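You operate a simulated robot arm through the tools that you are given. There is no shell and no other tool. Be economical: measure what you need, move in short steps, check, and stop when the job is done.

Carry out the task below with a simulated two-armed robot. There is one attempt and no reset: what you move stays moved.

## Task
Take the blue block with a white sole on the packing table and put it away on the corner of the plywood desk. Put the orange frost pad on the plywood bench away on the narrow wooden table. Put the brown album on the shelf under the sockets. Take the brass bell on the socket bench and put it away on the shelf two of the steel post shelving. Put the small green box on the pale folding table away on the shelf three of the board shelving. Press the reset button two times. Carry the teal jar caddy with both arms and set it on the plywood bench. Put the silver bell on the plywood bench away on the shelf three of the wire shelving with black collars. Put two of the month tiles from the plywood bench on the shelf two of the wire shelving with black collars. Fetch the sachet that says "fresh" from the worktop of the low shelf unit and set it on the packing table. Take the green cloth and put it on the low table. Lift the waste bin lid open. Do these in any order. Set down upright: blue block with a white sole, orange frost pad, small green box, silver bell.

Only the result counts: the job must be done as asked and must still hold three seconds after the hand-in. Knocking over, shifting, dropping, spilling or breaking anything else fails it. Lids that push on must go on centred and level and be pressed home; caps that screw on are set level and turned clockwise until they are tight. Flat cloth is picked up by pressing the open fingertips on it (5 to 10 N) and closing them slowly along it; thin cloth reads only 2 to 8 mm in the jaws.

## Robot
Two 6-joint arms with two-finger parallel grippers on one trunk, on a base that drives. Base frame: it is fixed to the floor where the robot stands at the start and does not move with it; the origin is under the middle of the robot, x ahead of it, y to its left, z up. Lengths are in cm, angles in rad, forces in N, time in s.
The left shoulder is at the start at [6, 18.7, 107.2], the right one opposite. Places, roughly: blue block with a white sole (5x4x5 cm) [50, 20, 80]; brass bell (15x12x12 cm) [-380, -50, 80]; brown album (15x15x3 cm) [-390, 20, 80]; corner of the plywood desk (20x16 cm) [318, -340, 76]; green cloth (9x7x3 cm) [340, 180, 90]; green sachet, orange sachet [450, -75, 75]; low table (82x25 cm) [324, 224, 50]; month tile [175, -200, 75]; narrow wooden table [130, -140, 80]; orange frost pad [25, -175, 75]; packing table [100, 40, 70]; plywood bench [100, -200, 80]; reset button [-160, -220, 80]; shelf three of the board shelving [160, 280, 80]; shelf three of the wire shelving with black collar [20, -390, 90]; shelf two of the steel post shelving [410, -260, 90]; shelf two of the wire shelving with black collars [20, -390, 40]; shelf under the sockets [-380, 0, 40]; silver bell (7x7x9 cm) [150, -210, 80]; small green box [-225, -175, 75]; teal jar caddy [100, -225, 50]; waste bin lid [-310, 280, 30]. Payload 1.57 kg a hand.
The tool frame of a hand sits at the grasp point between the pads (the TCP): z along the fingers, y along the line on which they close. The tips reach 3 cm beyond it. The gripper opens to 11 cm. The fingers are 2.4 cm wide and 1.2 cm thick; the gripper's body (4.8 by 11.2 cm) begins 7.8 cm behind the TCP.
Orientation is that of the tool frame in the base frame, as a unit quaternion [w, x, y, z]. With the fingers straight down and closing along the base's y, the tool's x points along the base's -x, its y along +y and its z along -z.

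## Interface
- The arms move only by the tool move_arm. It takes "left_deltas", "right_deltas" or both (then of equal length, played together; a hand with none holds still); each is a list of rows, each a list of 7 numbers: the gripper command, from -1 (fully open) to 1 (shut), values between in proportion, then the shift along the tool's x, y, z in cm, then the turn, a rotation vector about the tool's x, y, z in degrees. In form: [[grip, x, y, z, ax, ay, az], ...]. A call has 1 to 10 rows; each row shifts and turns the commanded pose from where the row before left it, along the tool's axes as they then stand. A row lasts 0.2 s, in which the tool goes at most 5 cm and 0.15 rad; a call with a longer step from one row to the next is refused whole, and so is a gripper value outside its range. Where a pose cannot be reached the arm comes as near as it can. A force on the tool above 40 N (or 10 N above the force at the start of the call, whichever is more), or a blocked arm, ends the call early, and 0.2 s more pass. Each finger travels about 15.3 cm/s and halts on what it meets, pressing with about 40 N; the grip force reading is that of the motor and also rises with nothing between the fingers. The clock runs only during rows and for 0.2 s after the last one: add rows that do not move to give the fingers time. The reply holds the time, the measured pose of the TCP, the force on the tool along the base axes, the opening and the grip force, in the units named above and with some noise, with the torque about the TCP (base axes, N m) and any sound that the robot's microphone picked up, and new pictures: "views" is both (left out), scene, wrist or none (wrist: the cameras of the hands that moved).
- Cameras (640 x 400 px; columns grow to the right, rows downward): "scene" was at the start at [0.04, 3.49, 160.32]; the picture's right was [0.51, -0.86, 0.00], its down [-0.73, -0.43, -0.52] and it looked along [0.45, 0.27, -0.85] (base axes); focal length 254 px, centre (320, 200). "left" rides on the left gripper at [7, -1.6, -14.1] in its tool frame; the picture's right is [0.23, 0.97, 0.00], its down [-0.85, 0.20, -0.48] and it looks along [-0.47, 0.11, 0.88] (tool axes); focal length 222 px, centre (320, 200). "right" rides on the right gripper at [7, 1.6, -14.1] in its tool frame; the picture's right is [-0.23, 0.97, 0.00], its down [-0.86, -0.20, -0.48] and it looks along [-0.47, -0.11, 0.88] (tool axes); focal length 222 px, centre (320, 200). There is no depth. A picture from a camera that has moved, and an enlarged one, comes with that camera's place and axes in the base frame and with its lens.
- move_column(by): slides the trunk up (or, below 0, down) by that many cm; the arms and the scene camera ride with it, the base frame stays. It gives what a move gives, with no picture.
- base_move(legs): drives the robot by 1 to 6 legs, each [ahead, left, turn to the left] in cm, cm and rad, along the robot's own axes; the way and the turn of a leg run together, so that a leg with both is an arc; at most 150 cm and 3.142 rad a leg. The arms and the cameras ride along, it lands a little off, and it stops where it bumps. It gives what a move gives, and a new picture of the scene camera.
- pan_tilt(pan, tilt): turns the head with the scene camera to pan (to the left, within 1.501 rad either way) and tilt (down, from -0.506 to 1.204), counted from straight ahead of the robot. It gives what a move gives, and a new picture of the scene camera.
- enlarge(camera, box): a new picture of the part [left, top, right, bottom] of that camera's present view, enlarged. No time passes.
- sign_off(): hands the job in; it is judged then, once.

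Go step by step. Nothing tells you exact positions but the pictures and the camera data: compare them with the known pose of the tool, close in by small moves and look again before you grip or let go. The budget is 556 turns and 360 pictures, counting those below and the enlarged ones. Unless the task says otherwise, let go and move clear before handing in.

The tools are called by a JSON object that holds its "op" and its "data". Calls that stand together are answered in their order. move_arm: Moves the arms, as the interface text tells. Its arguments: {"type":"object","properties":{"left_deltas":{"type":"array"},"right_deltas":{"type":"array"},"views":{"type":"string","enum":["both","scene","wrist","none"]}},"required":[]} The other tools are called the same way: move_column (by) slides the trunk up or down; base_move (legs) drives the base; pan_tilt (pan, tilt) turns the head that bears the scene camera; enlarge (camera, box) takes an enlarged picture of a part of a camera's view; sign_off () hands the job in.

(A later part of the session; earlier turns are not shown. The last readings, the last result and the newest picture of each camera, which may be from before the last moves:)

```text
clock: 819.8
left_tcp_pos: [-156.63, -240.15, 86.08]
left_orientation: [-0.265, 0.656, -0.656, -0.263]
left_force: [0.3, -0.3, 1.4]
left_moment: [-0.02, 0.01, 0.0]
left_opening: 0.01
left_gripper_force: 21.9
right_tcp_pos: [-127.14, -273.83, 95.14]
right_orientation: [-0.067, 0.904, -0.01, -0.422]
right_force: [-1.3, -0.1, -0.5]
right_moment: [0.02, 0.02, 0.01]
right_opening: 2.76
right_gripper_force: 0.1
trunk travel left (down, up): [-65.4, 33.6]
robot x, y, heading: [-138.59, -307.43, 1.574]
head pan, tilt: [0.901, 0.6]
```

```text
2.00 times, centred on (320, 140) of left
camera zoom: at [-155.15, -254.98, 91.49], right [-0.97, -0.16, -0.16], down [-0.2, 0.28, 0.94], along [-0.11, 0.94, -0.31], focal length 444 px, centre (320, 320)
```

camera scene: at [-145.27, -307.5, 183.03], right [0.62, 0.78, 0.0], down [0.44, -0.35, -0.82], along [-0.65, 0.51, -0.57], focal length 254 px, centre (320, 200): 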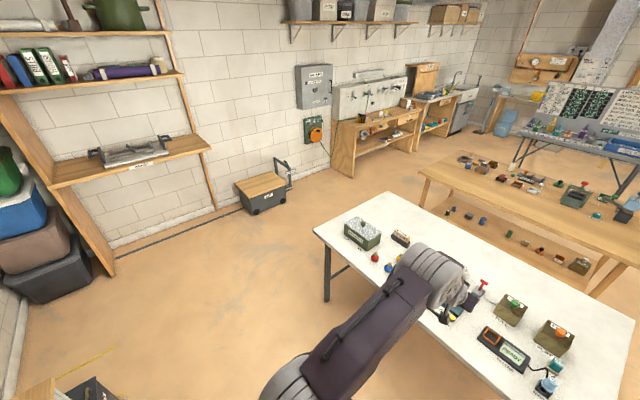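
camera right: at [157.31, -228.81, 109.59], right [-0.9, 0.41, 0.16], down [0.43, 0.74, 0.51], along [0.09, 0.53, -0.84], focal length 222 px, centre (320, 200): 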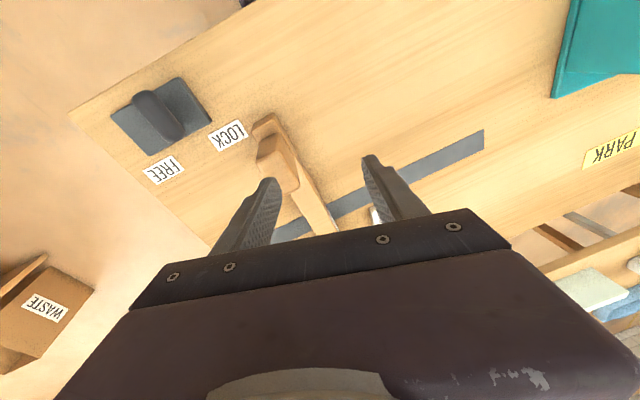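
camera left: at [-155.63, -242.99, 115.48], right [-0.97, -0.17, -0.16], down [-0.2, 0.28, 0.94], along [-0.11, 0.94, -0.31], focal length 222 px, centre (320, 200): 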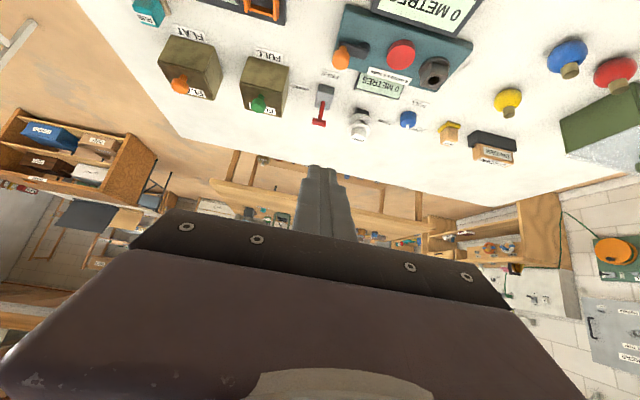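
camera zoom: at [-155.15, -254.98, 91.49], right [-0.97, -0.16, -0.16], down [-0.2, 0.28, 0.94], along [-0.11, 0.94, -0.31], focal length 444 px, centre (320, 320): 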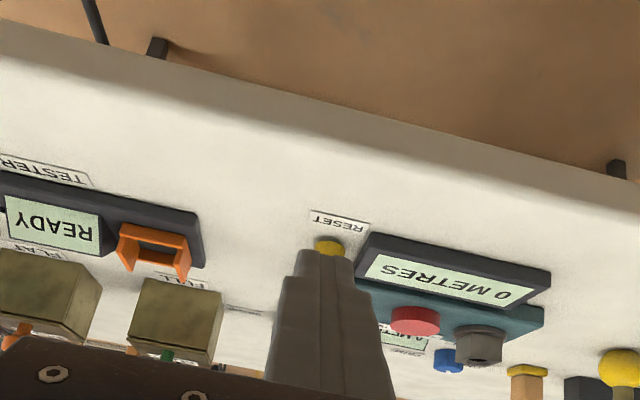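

{"op": "base_move", "data": {"legs": [[16.3, 2, 0]]}}

{"op": "move_column", "data": {"by": -4}}

{"op": "pan_tilt", "data": {"pan": 0.3, "tilt": 0.9}}

{"op": "enlarge", "data": {"camera": "left", "box": [160, 0, 480, 200]}}

```text
clock: 821.2
left_tcp_pos: [-158.33, -223.81, 86.23]
left_orientation: [0.265, -0.654, 0.657, 0.263]
left_force: [0.1, 0.0, -0.8]
left_moment: [-0.03, 0.03, 0.01]
left_opening: 0.04
left_gripper_force: 21.6
right_tcp_pos: [-129.01, -257.5, 95.13]
right_orientation: [-0.069, 0.904, -0.012, -0.423]
right_force: [0.3, -0.2, -0.2]
right_moment: [0.0, -0.02, 0.01]
right_opening: 2.76
right_gripper_force: 0.1
trunk travel left (down, up): [-65.4, 33.6]
robot x, y, heading: [-140.73, -291.42, 1.566]
head pan, tilt: [0.901, 0.6]
camera scene: at [-147.24, -291.65, 159.03], right [0.62, 0.78, 0.0], down [0.44, -0.35, -0.83], along [-0.64, 0.52, -0.56], focal length 254 px, centre (320, 200)
```

scene: 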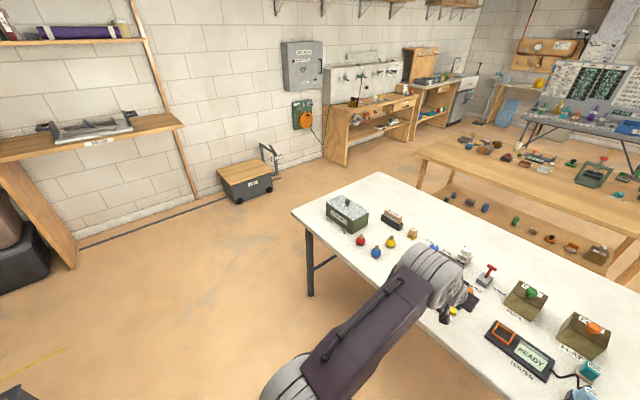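

```text
clock: 822.1
left_tcp_pos: [-158.42, -223.98, 82.24]
left_orientation: [0.266, -0.654, 0.657, 0.263]
left_force: [-0.4, -0.2, 0.5]
left_moment: [-0.03, -0.01, 0.0]
left_opening: 0.01
left_gripper_force: 21.7
right_tcp_pos: [-128.92, -257.67, 91.13]
right_orientation: [-0.069, 0.904, -0.012, -0.422]
right_force: [-0.2, -0.3, 0.1]
right_moment: [-0.01, 0.01, 0.02]
right_opening: 2.74
right_gripper_force: 0.1
trunk travel left (down, up): [-61.4, 37.6]
robot x, y, heading: [-140.37, -291.24, 1.564]
head pan, tilt: [0.901, 0.6]
```

```text
clock: 823.1
left_tcp_pos: [-158.24, -223.9, 82.12]
left_orientation: [0.266, -0.654, 0.657, 0.263]
left_force: [-0.1, 0.6, 0.0]
left_moment: [-0.03, 0.01, 0.0]
left_opening: 0.0
left_gripper_force: 21.8
right_tcp_pos: [-128.98, -257.55, 91.09]
right_orientation: [-0.069, 0.904, -0.013, -0.422]
right_force: [0.0, 0.5, -0.2]
right_moment: [-0.01, -0.03, 0.0]
right_opening: 2.78
right_gripper_force: 0.1
trunk travel left (down, up): [-61.4, 37.6]
robot x, y, heading: [-140.51, -291.09, 1.562]
head pan, tilt: [0.3, 0.901]
camera scene: at [-142.55, -289.93, 152.55], right [0.96, 0.29, 0.0], down [0.23, -0.75, -0.62], along [-0.18, 0.59, -0.78], focal length 254 px, centre (320, 200)
```

scene: 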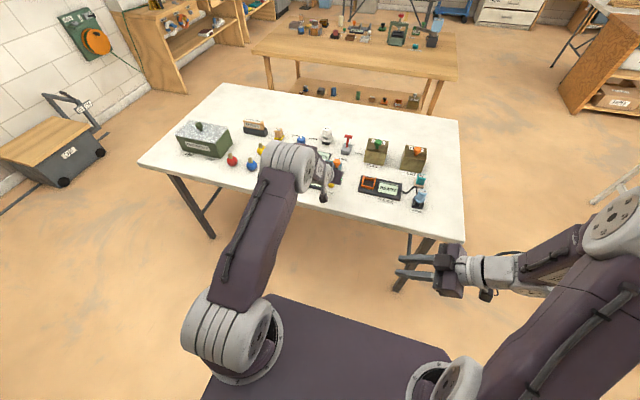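

```text
2.00 times, centred on (320, 100) of left
camera zoom: at [-156.89, -238.63, 87.48], right [-0.97, -0.16, -0.16], down [-0.2, 0.29, 0.94], along [-0.1, 0.95, -0.31], focal length 444 px, centre (320, 400)
```

zoom: 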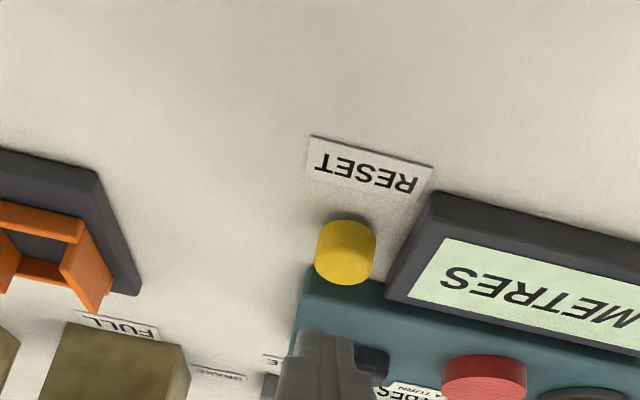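

{"op": "move_column", "data": {"by": -2.5}}

{"op": "enlarge", "data": {"camera": "left", "box": [160, 20, 480, 220]}}

```text
clock: 823.8
left_tcp_pos: [-158.3, -224.0, 79.66]
left_orientation: [0.266, -0.654, 0.657, 0.263]
left_force: [0.4, 0.7, -0.8]
left_moment: [0.02, -0.01, 0.01]
left_opening: 0.0
left_gripper_force: 21.4
right_tcp_pos: [-129.02, -257.6, 88.66]
right_orientation: [-0.069, 0.904, -0.012, -0.422]
right_force: [0.1, -0.3, 0.1]
right_moment: [0.01, -0.02, -0.04]
right_opening: 2.74
right_gripper_force: 0.1
trunk travel left (down, up): [-58.9, 40.1]
robot x, y, heading: [-140.59, -291.24, 1.565]
head pan, tilt: [0.3, 0.901]
```

```text
2.00 times, centred on (320, 120) of left
camera zoom: at [-156.89, -238.65, 84.99], right [-0.97, -0.16, -0.16], down [-0.2, 0.29, 0.94], along [-0.1, 0.95, -0.31], focal length 444 px, centre (320, 360)
```

zoom: 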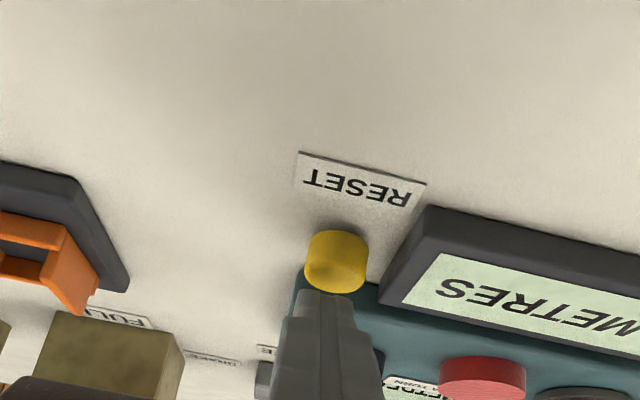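

{"op": "move_column", "data": {"by": -0.6}}

{"op": "move_column", "data": {"by": -0.5}}

{"op": "move_column", "data": {"by": -0.5}}

```text
clock: 824.3
left_tcp_pos: [-158.36, -223.86, 79.19]
left_orientation: [0.266, -0.654, 0.658, 0.263]
left_force: [-0.1, 0.4, 0.2]
left_moment: [0.0, 0.02, 0.01]
left_opening: 0.02
left_gripper_force: 21.9
right_tcp_pos: [-128.95, -257.57, 88.01]
right_orientation: [-0.069, 0.904, -0.013, -0.422]
right_force: [0.0, 0.8, -0.2]
right_moment: [0.0, -0.03, -0.01]
right_opening: 2.75
right_gripper_force: 0.0
trunk travel left (down, up): [-58.3, 40.7]
robot x, y, heading: [-140.38, -291.34, 1.567]
head pan, tilt: [0.3, 0.901]
```

```text
clock: 824.9
left_tcp_pos: [-158.31, -223.87, 78.52]
left_orientation: [0.267, -0.654, 0.657, 0.263]
left_force: [0.2, 0.2, 3.5]
left_moment: [0.02, 0.02, 0.03]
left_opening: 0.0
left_gripper_force: 21.3
right_tcp_pos: [-128.97, -257.74, 87.64]
right_orientation: [-0.069, 0.904, -0.013, -0.423]
right_force: [-0.5, 0.2, 0.1]
right_moment: [0.0, -0.05, 0.0]
right_opening: 2.72
right_gripper_force: 0.0
trunk travel left (down, up): [-57.8, 41.2]
robot x, y, heading: [-140.23, -291.17, 1.566]
head pan, tilt: [0.3, 0.901]
heard: click
```

```text
clock: 825.4
left_tcp_pos: [-158.45, -223.86, 78.54]
left_orientation: [0.269, -0.653, 0.657, 0.265]
left_force: [-1.2, -0.2, 18.3]
left_moment: [0.24, 0.06, -0.03]
left_opening: 0.0
left_gripper_force: 21.2
right_tcp_pos: [-129.06, -257.72, 87.26]
right_orientation: [-0.07, 0.904, -0.011, -0.422]
right_force: [0.2, 0.4, 0.6]
right_moment: [0.0, -0.02, -0.01]
right_opening: 2.74
right_gripper_force: 0.1
trunk travel left (down, up): [-57.3, 41.7]
robot x, y, heading: [-140.51, -291.2, 1.564]
head pan, tilt: [0.3, 0.901]
```

First click heard. I release fully and press once more.

{"op": "move_column", "data": {"by": 2.5}}

{"op": "move_column", "data": {"by": -1.4}}

{"op": "move_column", "data": {"by": -0.6}}

```text
clock: 826.1
left_tcp_pos: [-158.35, -223.86, 80.51]
left_orientation: [0.265, -0.654, 0.659, 0.261]
left_force: [1.1, 0.1, -0.5]
left_moment: [-0.02, 0.0, -0.01]
left_opening: 0.0
left_gripper_force: 20.8
right_tcp_pos: [-128.98, -257.55, 89.48]
right_orientation: [-0.068, 0.904, -0.012, -0.422]
right_force: [-0.6, 0.0, -0.3]
right_moment: [-0.01, -0.02, 0.01]
right_opening: 2.74
right_gripper_force: 0.1
trunk travel left (down, up): [-59.8, 39.2]
robot x, y, heading: [-140.56, -291.17, 1.57]
head pan, tilt: [0.3, 0.901]
```

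```text
clock: 826.7
left_tcp_pos: [-158.26, -223.87, 79.25]
left_orientation: [0.267, -0.654, 0.657, 0.263]
left_force: [0.3, -0.2, 0.3]
left_moment: [-0.02, 0.0, 0.05]
left_opening: 0.0
left_gripper_force: 21.5
right_tcp_pos: [-128.86, -257.59, 88.15]
right_orientation: [-0.069, 0.904, -0.012, -0.423]
right_force: [-0.4, 0.7, 0.5]
right_moment: [-0.01, -0.03, 0.01]
right_opening: 2.76
right_gripper_force: 0.1
trunk travel left (down, up): [-58.4, 40.6]
robot x, y, heading: [-140.33, -291.02, 1.57]
head pan, tilt: [0.3, 0.901]
```

```text
clock: 827.3
left_tcp_pos: [-158.39, -223.77, 78.6]
left_orientation: [0.265, -0.655, 0.657, 0.264]
left_force: [-0.3, -0.5, 3.1]
left_moment: [0.04, -0.01, 0.01]
left_opening: 0.0
left_gripper_force: 21.6
right_tcp_pos: [-128.92, -257.63, 87.64]
right_orientation: [-0.07, 0.903, -0.013, -0.423]
right_force: [0.6, 0.2, -0.4]
right_moment: [-0.01, 0.02, -0.02]
right_opening: 2.7
right_gripper_force: 0.1
trunk travel left (down, up): [-57.8, 41.2]
robot x, y, heading: [-140.59, -291.24, 1.569]
head pan, tilt: [0.3, 0.901]
heard: click
```

Second click heard. I raise and drive to the socket bench for the brass bell.

{"op": "move_column", "data": {"by": 32}}

{"op": "base_move", "data": {"legs": [[-10, 0, 0], [0, 150, 0], [0, 10, 0], [150, 0, 0], [118, 0, 0], [0, 0, 1.57]]}}

{"op": "pan_tilt", "data": {"pan": 0.2, "tilt": 0.75}}

```text
clock: 830.5
left_tcp_pos: [-158.34, -223.86, 110.45]
left_orientation: [0.267, -0.653, 0.658, 0.263]
left_force: [0.7, -0.6, -0.9]
left_moment: [0.02, 0.01, 0.0]
left_opening: 0.0
left_gripper_force: 21.2
right_tcp_pos: [-129.05, -257.57, 119.63]
right_orientation: [-0.069, 0.904, -0.013, -0.422]
right_force: [-0.2, -0.2, -0.1]
right_moment: [0.02, -0.03, 0.02]
right_opening: 2.74
right_gripper_force: 0.0
trunk travel left (down, up): [-89.8, 9.2]
robot x, y, heading: [-140.69, -290.76, 1.564]
head pan, tilt: [0.3, 0.901]
```

```text
clock: 855.9
left_tcp_pos: [-376.84, -55.46, 110.6]
left_orientation: [0.013, 0.927, 0.037, -0.373]
left_force: [-0.4, -1.0, 0.5]
left_moment: [0.02, 0.01, -0.02]
left_opening: 0.0
left_gripper_force: 21.6
right_tcp_pos: [-345.77, -23.44, 119.54]
right_orientation: [0.264, 0.621, 0.657, -0.337]
right_force: [-0.4, -0.3, 0.2]
right_moment: [0.04, 0.0, 0.03]
right_opening: 2.73
right_gripper_force: 0.1
trunk travel left (down, up): [-89.8, 9.2]
robot x, y, heading: [-311.28, -31.85, -3.064]
head pan, tilt: [0.3, 0.901]
camera scene: at [-312.15, -34.33, 180.95], right [-0.37, 0.93, 0.0], down [0.73, 0.29, -0.62], along [-0.58, -0.23, -0.78], focal length 254 px, centre (320, 200)
```

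scene: 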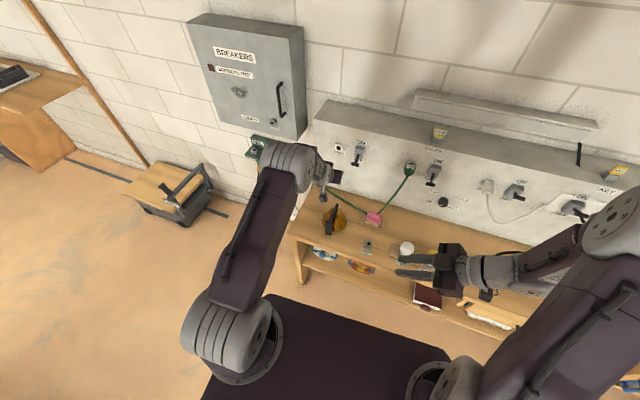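

```text
clock: 856.6
left_tcp_pos: [-376.87, -55.61, 110.56]
left_orientation: [0.014, 0.927, 0.037, -0.374]
left_force: [0.4, 0.1, -0.4]
left_moment: [0.01, 0.01, 0.01]
left_opening: 0.0
left_gripper_force: 21.8
right_tcp_pos: [-345.65, -23.56, 119.52]
right_orientation: [0.264, 0.621, 0.657, -0.336]
right_force: [0.1, 0.0, 1.6]
right_moment: [-0.02, -0.02, 0.01]
right_opening: 2.75
right_gripper_force: 0.0
trunk travel left (down, up): [-89.8, 9.2]
robot x, y, heading: [-311.14, -31.84, -3.064]
head pan, tilt: [0.201, 0.75]
camera scene: at [-313.1, -33.86, 182.14], right [-0.28, 0.96, 0.0], down [0.66, 0.19, -0.73], along [-0.7, -0.2, -0.68], focal length 254 px, centre (320, 200)
```

scene: 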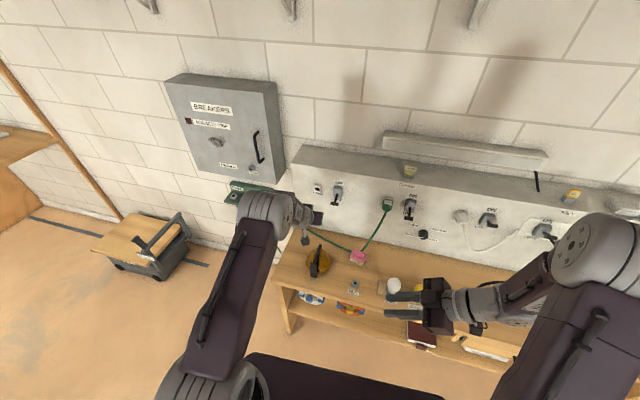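

{"op": "enlarge", "data": {"camera": "scene", "box": [270, 220, 400, 320]}}

{"op": "enlarge", "data": {"camera": "left", "box": [0, 0, 640, 400]}}

```text
4.00 times, centred on (335, 270) of scene
camera zoom: at [-313.1, -33.86, 182.14], right [-0.28, 0.96, 0.0], down [0.66, 0.19, -0.73], along [-0.7, -0.2, -0.68], focal length 1014 px, centre (260, -80)
```

zoom: 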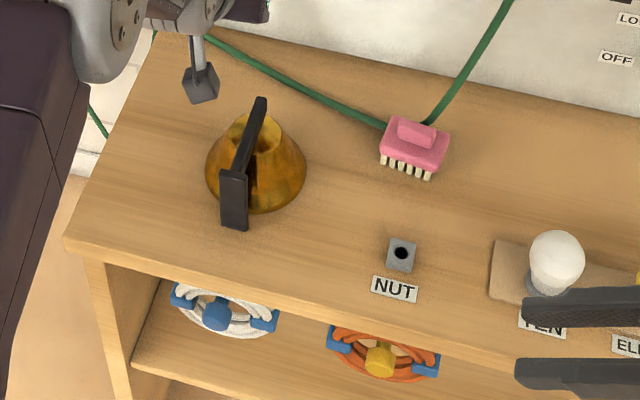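

```text
1.00 times, centred on (320, 200) of left
camera zoom: at [-362.22, -52.69, 115.88], right [0.24, -0.96, -0.16], down [-0.27, -0.22, 0.94], along [-0.93, -0.18, -0.31], focal length 222 px, centre (320, 200)
```

zoom: 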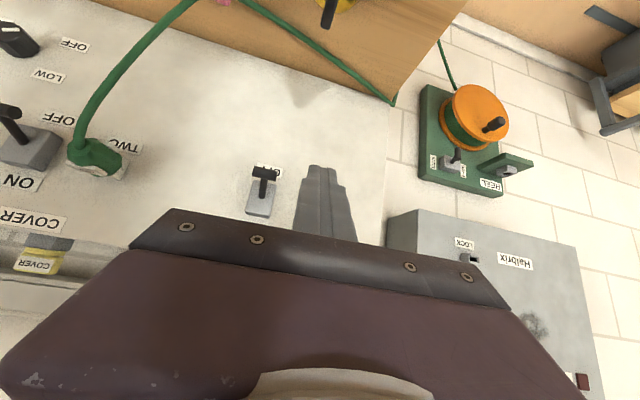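

The bell's black handle arches forward from its top; its top bar runs along x near [-375,-53,87.5]. I straighten and align to straddle it.

{"op": "base_move", "data": {"legs": [[-8, 0, -0.078]]}}

{"op": "move_column", "data": {"by": -10}}

{"op": "move_arm", "data": {"left_deltas": [[0, 0, 0, 0, 0, 0, 0], [-0.2, 0, 0, 0, 0, 0, 0], [-0.2, 0, 0, 0, 0, 0, 0]], "views": "wrist"}}

```text
clock: 857.7
left_tcp_pos: [-371.42, -49.97, 110.05]
left_orientation: [-0.002, 0.929, 0.0, -0.37]
left_force: [-1.0, -1.0, -0.4]
left_moment: [-0.01, -0.02, 0.0]
left_opening: 0.01
left_gripper_force: 21.7
right_tcp_pos: [-337.81, -20.46, 119.18]
right_orientation: [0.252, 0.647, 0.631, -0.345]
right_force: [-0.1, 0.8, -0.7]
right_moment: [-0.02, -0.04, 0.06]
right_opening: 2.73
right_gripper_force: 0.0
trunk travel left (down, up): [-89.8, 9.2]
robot x, y, heading: [-303.63, -31.61, 3.142]
head pan, tilt: [0.201, 0.75]
camera scene: at [-306.57, -33.48, 182.12], right [-0.2, 0.98, 0.0], down [0.67, 0.14, -0.73], along [-0.71, -0.15, -0.69], focal length 254 px, centre (320, 200)
```

scene: 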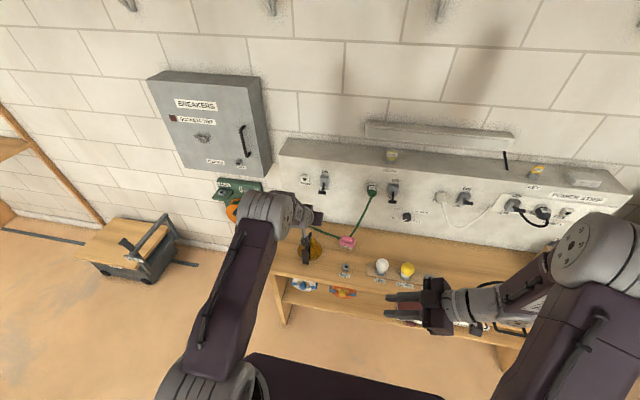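

```text
clock: 859.0
left_tcp_pos: [-370.6, -49.95, 100.64]
left_orientation: [-0.002, 0.928, 0.0, -0.374]
left_force: [1.0, -0.4, 0.0]
left_moment: [-0.03, -0.03, 0.01]
left_opening: 0.0
left_gripper_force: 21.3
right_tcp_pos: [-337.09, -20.44, 109.62]
right_orientation: [0.25, 0.646, 0.632, -0.347]
right_force: [0.2, -0.5, 0.2]
right_moment: [0.0, -0.03, 0.0]
right_opening: 2.75
right_gripper_force: 0.1
trunk travel left (down, up): [-79.8, 19.2]
robot x, y, heading: [-303.43, -31.6, 3.144]
head pan, tilt: [0.201, 0.75]
```

```text
clock: 859.8
left_tcp_pos: [-370.64, -49.95, 100.58]
left_orientation: [-0.002, 0.927, 0.0, -0.374]
left_force: [0.6, 1.0, 0.2]
left_moment: [-0.03, -0.01, -0.06]
left_opening: 6.61
left_gripper_force: 0.1
right_tcp_pos: [-337.16, -20.37, 109.62]
right_orientation: [0.251, 0.646, 0.632, -0.347]
right_force: [-1.1, 0.9, 0.3]
right_moment: [0.0, -0.02, -0.01]
right_opening: 2.77
right_gripper_force: 0.1
trunk travel left (down, up): [-79.8, 19.2]
robot x, y, heading: [-303.43, -31.7, 3.138]
head pan, tilt: [0.201, 0.75]
camera left: at [-355.9, -48.31, 105.88], right [0.16, -0.97, -0.16], down [-0.28, -0.2, 0.94], along [-0.94, -0.11, -0.31], focal length 222 px, centre (320, 200)
```

left: 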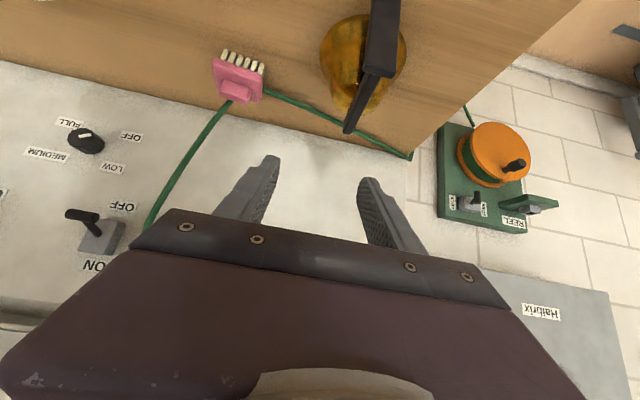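

{"op": "base_move", "data": {"legs": [[3, 3.6, 0]]}}

{"op": "move_column", "data": {"by": -8}}

{"op": "enlarge", "data": {"camera": "left", "box": [160, 0, 480, 200]}}

```text
clock: 860.7
left_tcp_pos: [-373.42, -53.03, 101.0]
left_orientation: [0.0, 0.927, -0.001, -0.375]
left_force: [1.3, 0.7, 0.0]
left_moment: [-0.04, 0.03, 0.01]
left_opening: 6.62
left_gripper_force: 0.0
right_tcp_pos: [-339.74, -23.62, 109.66]
right_orientation: [0.251, 0.645, 0.631, -0.35]
right_force: [0.1, 0.5, 0.0]
right_moment: [-0.06, -0.02, -0.06]
right_opening: 2.79
right_gripper_force: 0.0
trunk travel left (down, up): [-79.8, 19.2]
robot x, y, heading: [-306.65, -35.31, 3.142]
head pan, tilt: [0.201, 0.75]
camera scene: at [-307.88, -36.29, 172.16], right [-0.2, 0.98, 0.0], down [0.67, 0.13, -0.73], along [-0.72, -0.15, -0.68], focal length 254 px, centre (320, 200)
```

scene: 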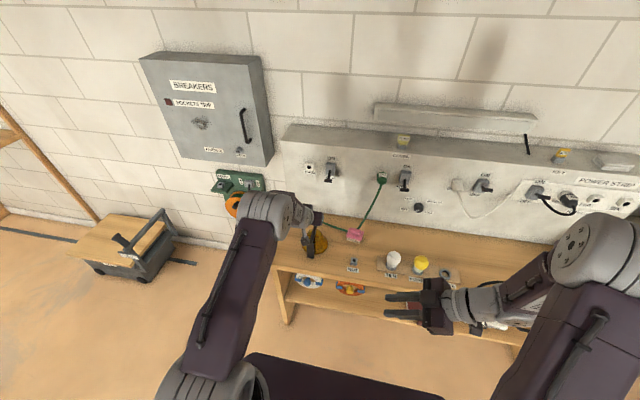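

```text
clock: 861.9
left_tcp_pos: [-373.71, -53.51, 92.6]
left_orientation: [-0.001, 0.927, 0.0, -0.374]
left_force: [-0.2, 0.1, -0.2]
left_moment: [0.0, 0.01, -0.03]
left_opening: 6.61
left_gripper_force: 0.2
right_tcp_pos: [-340.07, -24.01, 101.5]
right_orientation: [0.25, 0.647, 0.631, -0.347]
right_force: [-0.8, -0.6, 0.6]
right_moment: [-0.01, 0.02, 0.0]
right_opening: 2.75
right_gripper_force: 0.1
trunk travel left (down, up): [-71.8, 27.2]
robot x, y, heading: [-306.81, -35.19, 3.137]
head pan, tilt: [0.201, 0.75]
```

```text
2.00 times, centred on (320, 100) of left
camera zoom: at [-358.94, -51.82, 97.91], right [0.16, -0.97, -0.16], down [-0.28, -0.2, 0.94], along [-0.94, -0.1, -0.31], focal length 444 px, centre (320, 400)
```

zoom: 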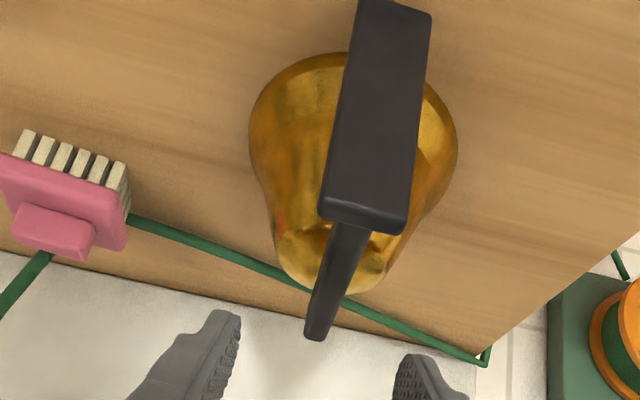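

{"op": "base_move", "data": {"legs": [[-3.8, 0, 0]]}}

{"op": "move_column", "data": {"by": -6.5}}

{"op": "enlarge", "data": {"camera": "left", "box": [160, 40, 480, 240]}}

```text
clock: 862.8
left_tcp_pos: [-370.3, -53.55, 92.29]
left_orientation: [-0.001, 0.928, -0.001, -0.372]
left_force: [0.6, -0.5, 0.2]
left_moment: [-0.01, -0.05, -0.01]
left_opening: 6.58
left_gripper_force: 0.1
right_tcp_pos: [-336.84, -24.1, 101.41]
right_orientation: [0.252, 0.648, 0.631, -0.345]
right_force: [-0.6, 0.0, 0.1]
right_moment: [-0.02, -0.02, 0.03]
right_opening: 2.74
right_gripper_force: 0.1
trunk travel left (down, up): [-71.8, 27.2]
robot x, y, heading: [-302.94, -35.31, 3.144]
head pan, tilt: [0.201, 0.75]
camera scene: at [-305.39, -37.0, 164.13], right [-0.2, 0.98, 0.0], down [0.67, 0.13, -0.73], along [-0.71, -0.14, -0.68], focal length 254 px, centre (320, 200)
```

scene: 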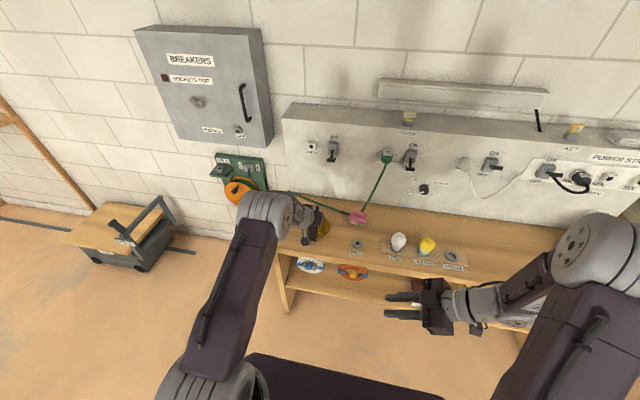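

```text
clock: 863.8
left_tcp_pos: [-370.12, -53.31, 86.12]
left_orientation: [-0.003, 0.928, -0.001, -0.374]
left_force: [0.5, -0.2, 0.1]
left_moment: [-0.01, 0.0, 0.0]
left_opening: 6.61
left_gripper_force: 0.1
right_tcp_pos: [-336.38, -24.05, 95.01]
right_orientation: [0.251, 0.646, 0.632, -0.347]
right_force: [0.3, 0.2, 0.8]
right_moment: [0.01, 0.0, 0.03]
right_opening: 2.77
right_gripper_force: 0.1
trunk travel left (down, up): [-65.3, 33.7]
robot x, y, heading: [-302.62, -35.25, 3.138]
head pan, tilt: [0.201, 0.75]
```

```text
2.00 times, centred on (320, 140) of left
camera zoom: at [-355.32, -51.84, 91.35], right [0.16, -0.97, -0.16], down [-0.29, -0.2, 0.94], along [-0.94, -0.1, -0.31], focal length 444 px, centre (320, 320)
```

zoom: 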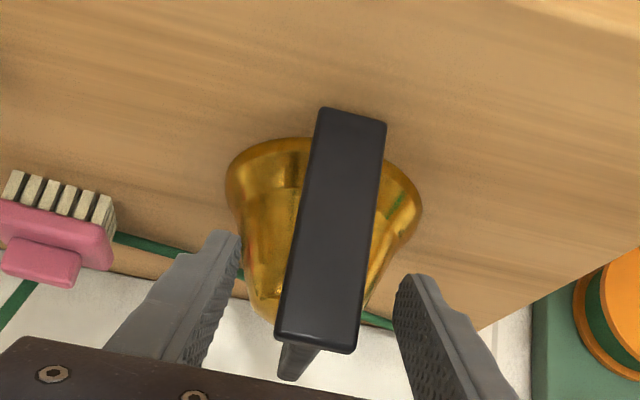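

{"op": "base_move", "data": {"legs": [[1.5, 0, 0]]}}

{"op": "move_arm", "data": {"left_deltas": [[0, 0, 0, 0, 0, 0, 0], [0.2, 0, 0, 0, 0, 0, 0], [0.4, 0, 0, 0, 0, 0, 0], [1, 0, 0, 0, 0, 0, 0], [1, 0, 0, 0, 0, 0, 0], [1, 0, 0, 0, 0, 0, 0]], "views": "wrist"}}

```text
clock: 864.6
left_tcp_pos: [-371.31, -53.45, 86.04]
left_orientation: [-0.002, 0.927, -0.001, -0.375]
left_force: [0.5, 0.2, 0.7]
left_moment: [0.02, -0.02, 0.0]
left_opening: 6.62
left_gripper_force: 0.0
right_tcp_pos: [-337.81, -24.03, 95.1]
right_orientation: [0.25, 0.647, 0.632, -0.347]
right_force: [-0.3, -0.1, -0.1]
right_moment: [-0.01, 0.01, -0.05]
right_opening: 2.73
right_gripper_force: 0.0
trunk travel left (down, up): [-65.3, 33.7]
robot x, y, heading: [-303.93, -35.01, 3.14]
head pan, tilt: [0.201, 0.75]
camera scene: at [-305.93, -37.0, 157.65], right [-0.2, 0.98, 0.0], down [0.67, 0.13, -0.73], along [-0.72, -0.14, -0.68], focal length 254 px, centre (320, 200)
```

scene: 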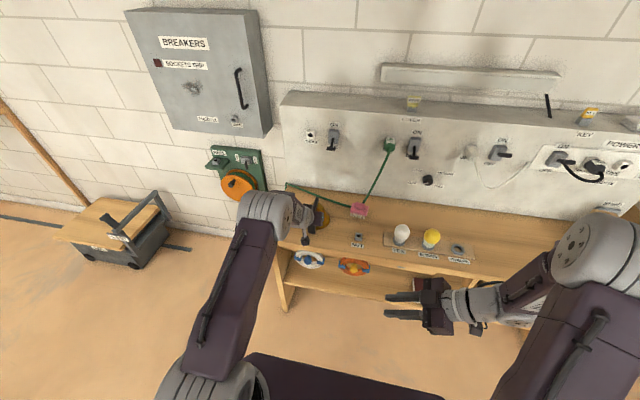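

```text
clock: 866.0
left_tcp_pos: [-371.5, -53.51, 85.99]
left_orientation: [-0.002, 0.927, -0.001, -0.374]
left_force: [-0.8, -2.8, 0.9]
left_moment: [-0.43, -0.11, 0.17]
left_opening: 3.21
left_gripper_force: 39.7
right_tcp_pos: [-337.83, -24.04, 95.06]
right_orientation: [0.251, 0.646, 0.631, -0.347]
right_force: [0.2, 0.0, 0.2]
right_moment: [0.06, -0.03, -0.04]
right_opening: 2.74
right_gripper_force: 0.0
trunk travel left (down, up): [-65.3, 33.7]
robot x, y, heading: [-304.44, -35.24, 3.144]
head pan, tilt: [0.201, 0.75]
camera left: at [-356.75, -51.85, 91.37], right [0.16, -0.97, -0.16], down [-0.29, -0.2, 0.94], along [-0.94, -0.1, -0.31], focal length 222 px, centre (320, 200)
```

left: 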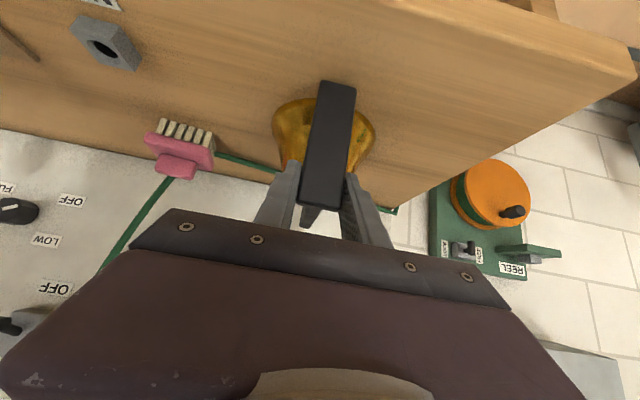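

Handle gripped (3.2 cm). I lift 3 cm and check.

{"op": "move_column", "data": {"by": 3}}

{"op": "enlarge", "data": {"camera": "scene", "box": [230, 160, 400, 290]}}

```text
clock: 866.7
left_tcp_pos: [-371.44, -53.52, 88.94]
left_orientation: [-0.001, 0.928, 0.0, -0.372]
left_force: [0.8, 0.4, -9.8]
left_moment: [0.0, -0.72, 0.01]
left_opening: 3.18
left_gripper_force: 39.8
right_tcp_pos: [-337.93, -24.0, 97.89]
right_orientation: [0.25, 0.648, 0.631, -0.347]
right_force: [0.0, -0.3, -0.6]
right_moment: [-0.02, 0.0, 0.0]
right_opening: 2.75
right_gripper_force: 0.0
trunk travel left (down, up): [-68.3, 30.7]
robot x, y, heading: [-303.78, -35.49, 3.142]
head pan, tilt: [0.201, 0.75]
```

```text
3.08 times, centred on (315, 225) of scene
camera zoom: at [-306.53, -37.05, 160.63], right [-0.2, 0.98, 0.0], down [0.67, 0.13, -0.73], along [-0.72, -0.14, -0.68], focal length 780 px, centre (335, 123)
```

zoom: 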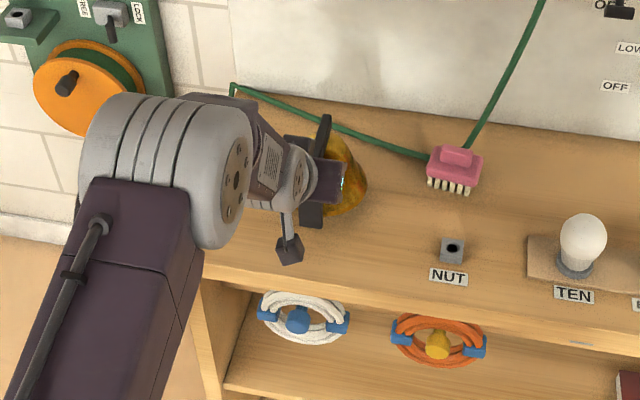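

The bell (about 1 kg) is held steadily. I raise it and begin the long drive to the steel post shelving.

{"op": "base_move", "data": {"legs": [[-14, 0, 0]]}}

{"op": "move_column", "data": {"by": 24}}

{"op": "base_move", "data": {"legs": [[0, -55, 0], [0, 0, -1.57], [0, 0, -1.57], [145, 0, 0], [120, 0, 0], [0, -78, 0]]}}

{"op": "enlarge", "data": {"camera": "left", "box": [160, 40, 480, 240]}}

```text
clock: 868.0
left_tcp_pos: [-357.69, -53.67, 88.9]
left_orientation: [-0.001, 0.928, 0.001, -0.372]
left_force: [-0.5, -0.8, -9.2]
left_moment: [0.0, -0.69, 0.0]
left_opening: 3.18
left_gripper_force: 39.9
right_tcp_pos: [-324.2, -23.99, 97.92]
right_orientation: [0.252, 0.646, 0.632, -0.346]
right_force: [-0.2, 0.7, -0.3]
right_moment: [-0.04, 0.0, 0.01]
right_opening: 2.78
right_gripper_force: 0.0
trunk travel left (down, up): [-68.3, 30.7]
robot x, y, heading: [-290.69, -35.36, -3.137]
head pan, tilt: [0.201, 0.75]
camera scene: at [-292.66, -37.07, 160.63], right [-0.2, 0.98, 0.0], down [0.67, 0.14, -0.73], along [-0.71, -0.15, -0.68], focal length 254 px, centre (320, 200)
```

scene: 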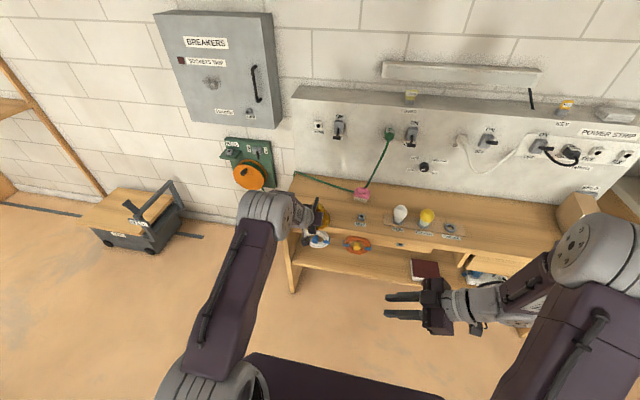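

```text
clock: 870.5
left_tcp_pos: [-357.52, -53.67, 112.91]
left_orientation: [-0.002, 0.928, 0.0, -0.372]
left_force: [-0.2, -0.6, -8.9]
left_moment: [-0.02, -0.69, -0.06]
left_opening: 3.19
left_gripper_force: 40.3
right_tcp_pos: [-324.13, -24.13, 121.92]
right_orientation: [0.252, 0.646, 0.632, -0.346]
right_force: [-0.3, -1.0, -0.6]
right_moment: [-0.02, -0.03, 0.03]
right_opening: 2.73
right_gripper_force: 0.0
trunk travel left (down, up): [-92.3, 6.7]
robot x, y, heading: [-290.03, -35.18, -3.138]
head pan, tilt: [0.201, 0.75]
```

```text
clock: 897.8
left_tcp_pos: [47.23, -31.58, 112.95]
left_orientation: [0.372, -0.018, 0.928, 0.004]
left_force: [-0.4, 0.5, -9.0]
left_moment: [-0.04, 0.72, 0.0]
left_opening: 3.19
left_gripper_force: 40.0
right_tcp_pos: [14.71, -62.22, 122.05]
right_orientation: [-0.341, 0.644, -0.635, -0.257]
right_force: [0.7, 0.1, 0.0]
right_moment: [-0.04, 0.01, 0.03]
right_opening: 2.76
right_gripper_force: 0.0
trunk travel left (down, up): [-92.3, 6.7]
robot x, y, heading: [-19.59, -52.46, 0.037]
head pan, tilt: [0.201, 0.75]
camera scene: at [-16.99, -50.43, 184.63], right [0.24, -0.97, 0.0], down [-0.66, -0.16, -0.73], along [0.71, 0.17, -0.68], focal length 254 px, centre (320, 200)
```

scene: 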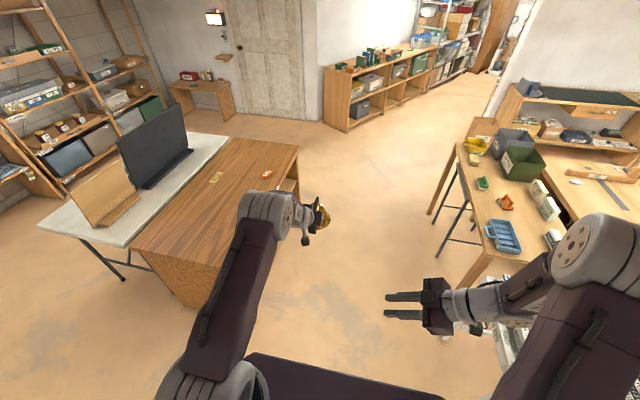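

```text
2.00 times, centred on (320, 140) of left
camera zoom: at [32.35, -33.6, 118.25], right [-0.2, 0.97, -0.16], down [0.28, 0.21, 0.94], along [0.94, 0.14, -0.31], focal length 444 px, centre (320, 320)
```

zoom: 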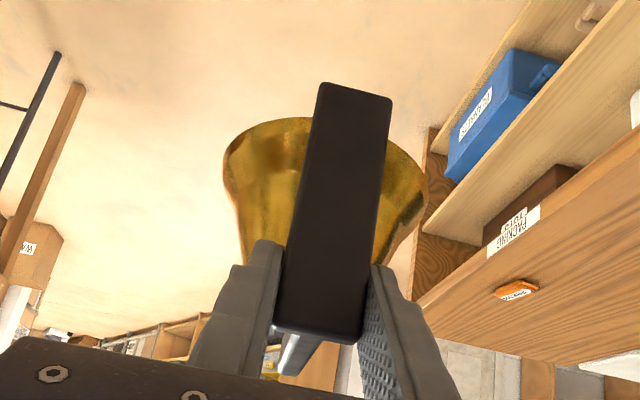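

{"op": "base_move", "data": {"legs": [[0, -9, -0.037], [145, 0, 0], [115, 0, 0], [95, -38, 0]]}}

{"op": "pan_tilt", "data": {"pan": -0.8, "tilt": 0.4}}

```text
clock: 916.1
left_tcp_pos: [405.25, -66.47, 113.07]
left_orientation: [0.372, -0.022, 0.928, 0.007]
left_force: [-0.5, -0.5, -9.8]
left_moment: [-0.03, 0.72, -0.04]
left_opening: 3.21
left_gripper_force: 40.2
right_tcp_pos: [373.24, -97.41, 121.98]
right_orientation: [-0.341, 0.646, -0.632, -0.258]
right_force: [-0.4, 0.2, -0.1]
right_moment: [0.05, -0.01, 0.0]
right_opening: 2.75
right_gripper_force: 0.1
trunk travel left (down, up): [-92.3, 6.7]
robot x, y, heading: [338.67, -87.86, 0.048]
head pan, tilt: [0.201, 0.75]
camera scene: at [341.29, -85.97, 184.64], right [0.25, -0.97, 0.0], down [-0.66, -0.17, -0.73], along [0.71, 0.18, -0.68], focal length 254 px, centre (320, 200)
```

scene: 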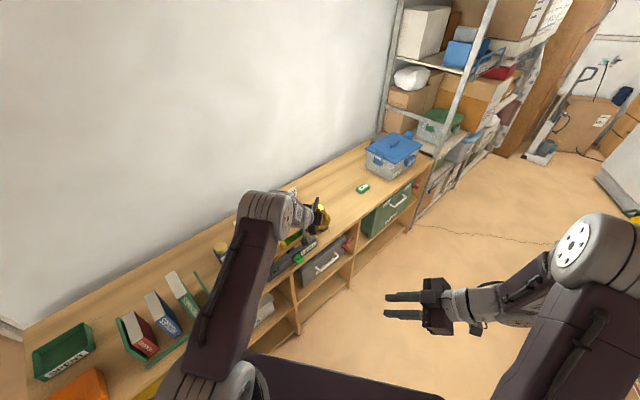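

```text
clock: 917.3
left_tcp_pos: [405.34, -66.46, 112.93]
left_orientation: [0.372, -0.022, 0.928, 0.007]
left_force: [0.3, -0.1, -9.1]
left_moment: [-0.04, 0.71, -0.02]
left_opening: 3.18
left_gripper_force: 39.8
right_tcp_pos: [373.23, -97.59, 122.14]
right_orientation: [-0.341, 0.647, -0.631, -0.259]
right_force: [0.0, -0.4, 0.4]
right_moment: [-0.04, -0.03, 0.01]
right_opening: 2.75
right_gripper_force: 0.1
trunk travel left (down, up): [-92.3, 6.7]
robot x, y, heading: [339.0, -87.83, 0.047]
head pan, tilt: [-0.799, 0.4]
camera scene: at [340.14, -94.36, 187.75], right [-0.68, -0.73, 0.0], down [-0.29, 0.27, -0.92], along [0.67, -0.63, -0.39], focal length 254 px, centre (320, 200)
```

scene: 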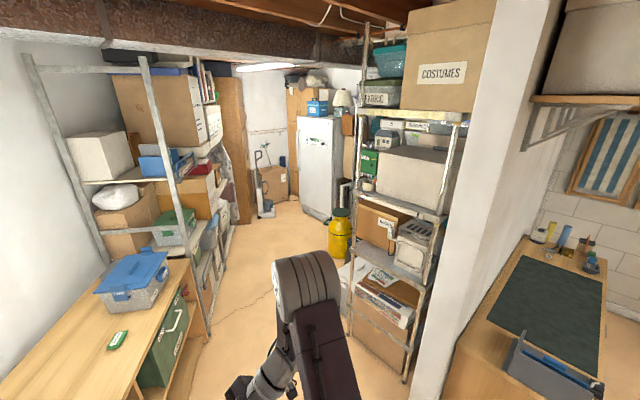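

{"op": "enlarge", "data": {"camera": "scene", "box": [320, 90, 500, 390]}}

```text
1.33 times, centred on (410, 240) of scene
camera zoom: at [340.14, -94.36, 187.75], right [-0.68, -0.73, 0.0], down [-0.29, 0.27, -0.92], along [0.67, -0.63, -0.39], focal length 338 px, centre (200, 147)
```

zoom: 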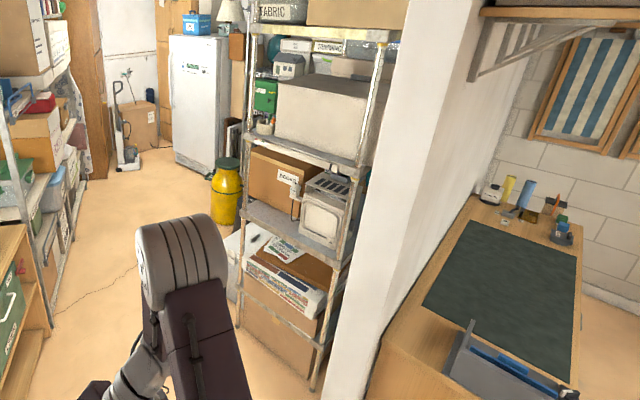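

{"op": "base_move", "data": {"legs": [[60, -32, -0.047], [0, 0, -1.57]]}}

{"op": "pan_tilt", "data": {"pan": 0.0, "tilt": 0.6}}

```text
clock: 924.9
left_tcp_pos: [415.67, -186.61, 112.8]
left_orientation: [0.26, 0.66, 0.653, -0.266]
left_force: [-0.2, -0.5, -8.7]
left_moment: [0.69, 0.0, 0.0]
left_opening: 3.22
left_gripper_force: 40.0
right_tcp_pos: [386.52, -152.73, 121.99]
right_orientation: [0.422, 0.015, 0.904, -0.07]
right_force: [0.2, 0.9, 0.0]
right_moment: [0.01, -0.05, 0.02]
right_opening: 2.74
right_gripper_force: 0.1
trunk travel left (down, up): [-92.3, 6.7]
robot x, y, heading: [397.99, -119.26, -1.583]
head pan, tilt: [-0.799, 0.4]
camera scene: at [391.67, -119.74, 187.75], right [-0.69, 0.72, 0.0], down [0.28, 0.27, -0.92], along [-0.67, -0.63, -0.39], focal length 254 px, centre (320, 200)
```

scene: 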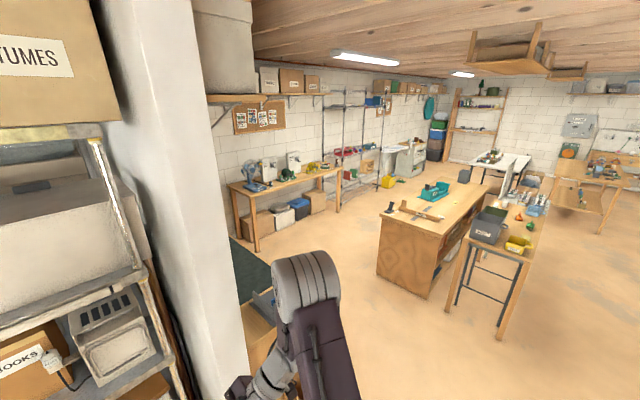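

```text
clock: 926.1
left_tcp_pos: [415.64, -186.52, 112.84]
left_orientation: [0.26, 0.66, 0.653, -0.266]
left_force: [0.1, 0.3, -9.3]
left_moment: [0.73, -0.02, 0.01]
left_opening: 3.21
left_gripper_force: 39.9
right_tcp_pos: [386.46, -152.75, 121.96]
right_orientation: [0.422, 0.015, 0.904, -0.069]
right_force: [-0.7, 0.2, -0.5]
right_moment: [0.02, -0.03, -0.03]
right_opening: 2.76
right_gripper_force: 0.1
trunk travel left (down, up): [-92.3, 6.7]
robot x, y, heading: [397.98, -118.93, -1.587]
head pan, tilt: [0.0, 0.6]
camera scene: at [398.24, -122.18, 185.93], right [-1.0, 0.01, 0.0], down [0.01, 0.57, -0.82], along [-0.01, -0.82, -0.57], focal length 254 px, centre (320, 200)
```

scene: 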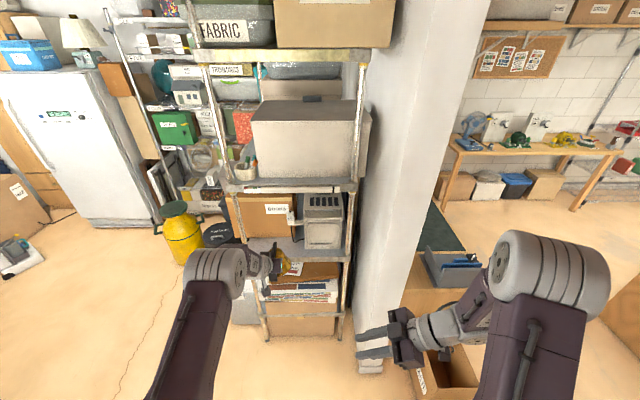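

{"op": "enlarge", "data": {"camera": "scene", "box": [215, 170, 365, 350]}}

{"op": "enlarge", "data": {"camera": "left", "box": [0, 0, 640, 400]}}

```text
2.22 times, centred on (290, 260) of scene
camera zoom: at [398.24, -122.18, 185.93], right [-1.0, 0.01, 0.0], down [0.01, 0.57, -0.82], along [-0.01, -0.82, -0.57], focal length 564 px, centre (387, 67)
```

zoom: 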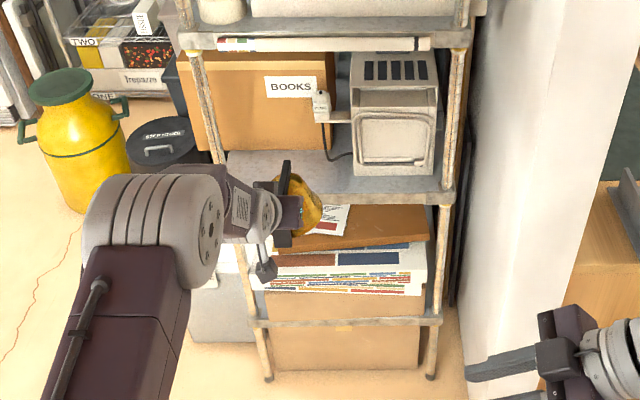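

```text
1.00 times, centred on (320, 200) of left
camera zoom: at [414.15, -171.68, 118.23], right [0.98, 0.15, -0.16], down [0.2, -0.29, 0.94], along [0.1, -0.94, -0.31], focal length 222 px, centre (320, 200)
```

zoom: 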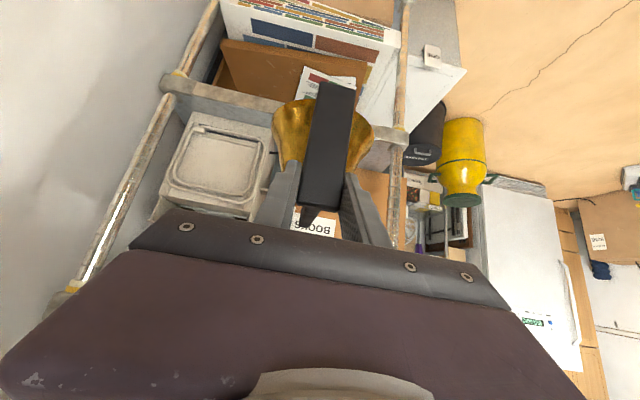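

Shelf two (the one with BOOKS and the toaster) has a free strip in front of BOOKS around [419,-224]. I lower to entry height and move in.

{"op": "move_column", "data": {"by": -9}}

{"op": "base_move", "data": {"legs": [[16, 3, 0.016]]}}

{"op": "enlarge", "data": {"camera": "left", "box": [0, 0, 640, 400]}}

```text
clock: 927.3
left_tcp_pos: [415.68, -186.66, 103.81]
left_orientation: [0.26, 0.66, 0.653, -0.265]
left_force: [0.3, 0.0, -10.3]
left_moment: [0.74, -0.01, 0.02]
left_opening: 3.21
left_gripper_force: 40.0
right_tcp_pos: [386.48, -152.71, 113.06]
right_orientation: [0.421, 0.015, 0.904, -0.069]
right_force: [-0.1, -0.3, 0.4]
right_moment: [0.01, -0.01, 0.05]
right_opening: 2.76
right_gripper_force: 0.0
trunk travel left (down, up): [-83.3, 15.7]
robot x, y, heading: [397.98, -119.11, -1.574]
head pan, tilt: [0.0, 0.6]
```

```text
clock: 928.8
left_tcp_pos: [419.44, -202.69, 104.07]
left_orientation: [0.263, 0.655, 0.657, -0.264]
left_force: [-0.3, 0.0, -8.4]
left_moment: [0.71, -0.02, -0.01]
left_opening: 3.19
left_gripper_force: 40.1
right_tcp_pos: [389.87, -169.2, 113.13]
right_orientation: [0.422, 0.007, 0.904, -0.068]
right_force: [0.0, 0.3, -0.2]
right_moment: [-0.03, 0.02, -0.03]
right_opening: 2.74
right_gripper_force: 0.1
trunk travel left (down, up): [-83.3, 15.7]
robot x, y, heading: [400.68, -135.76, -1.568]
head pan, tilt: [0.0, 0.6]
camera scene: at [401.13, -138.34, 176.94], right [-1.0, 0.0, 0.0], down [0.0, 0.56, -0.83], along [0.0, -0.83, -0.56], focal length 254 px, centre (320, 200)
```

scene: 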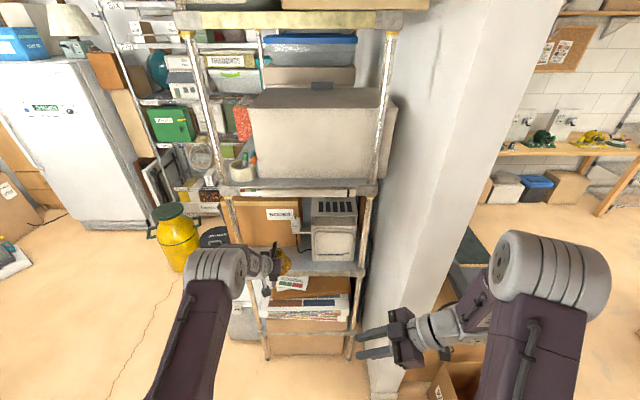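

```text
1.00 times, centred on (320, 200) of left
camera zoom: at [417.75, -187.8, 109.4], right [0.97, 0.17, -0.16], down [0.2, -0.29, 0.94], along [0.11, -0.94, -0.31], focal length 222 px, centre (320, 200)
```

zoom: 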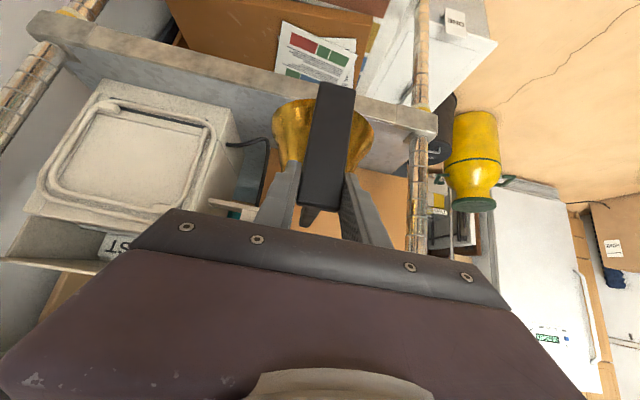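

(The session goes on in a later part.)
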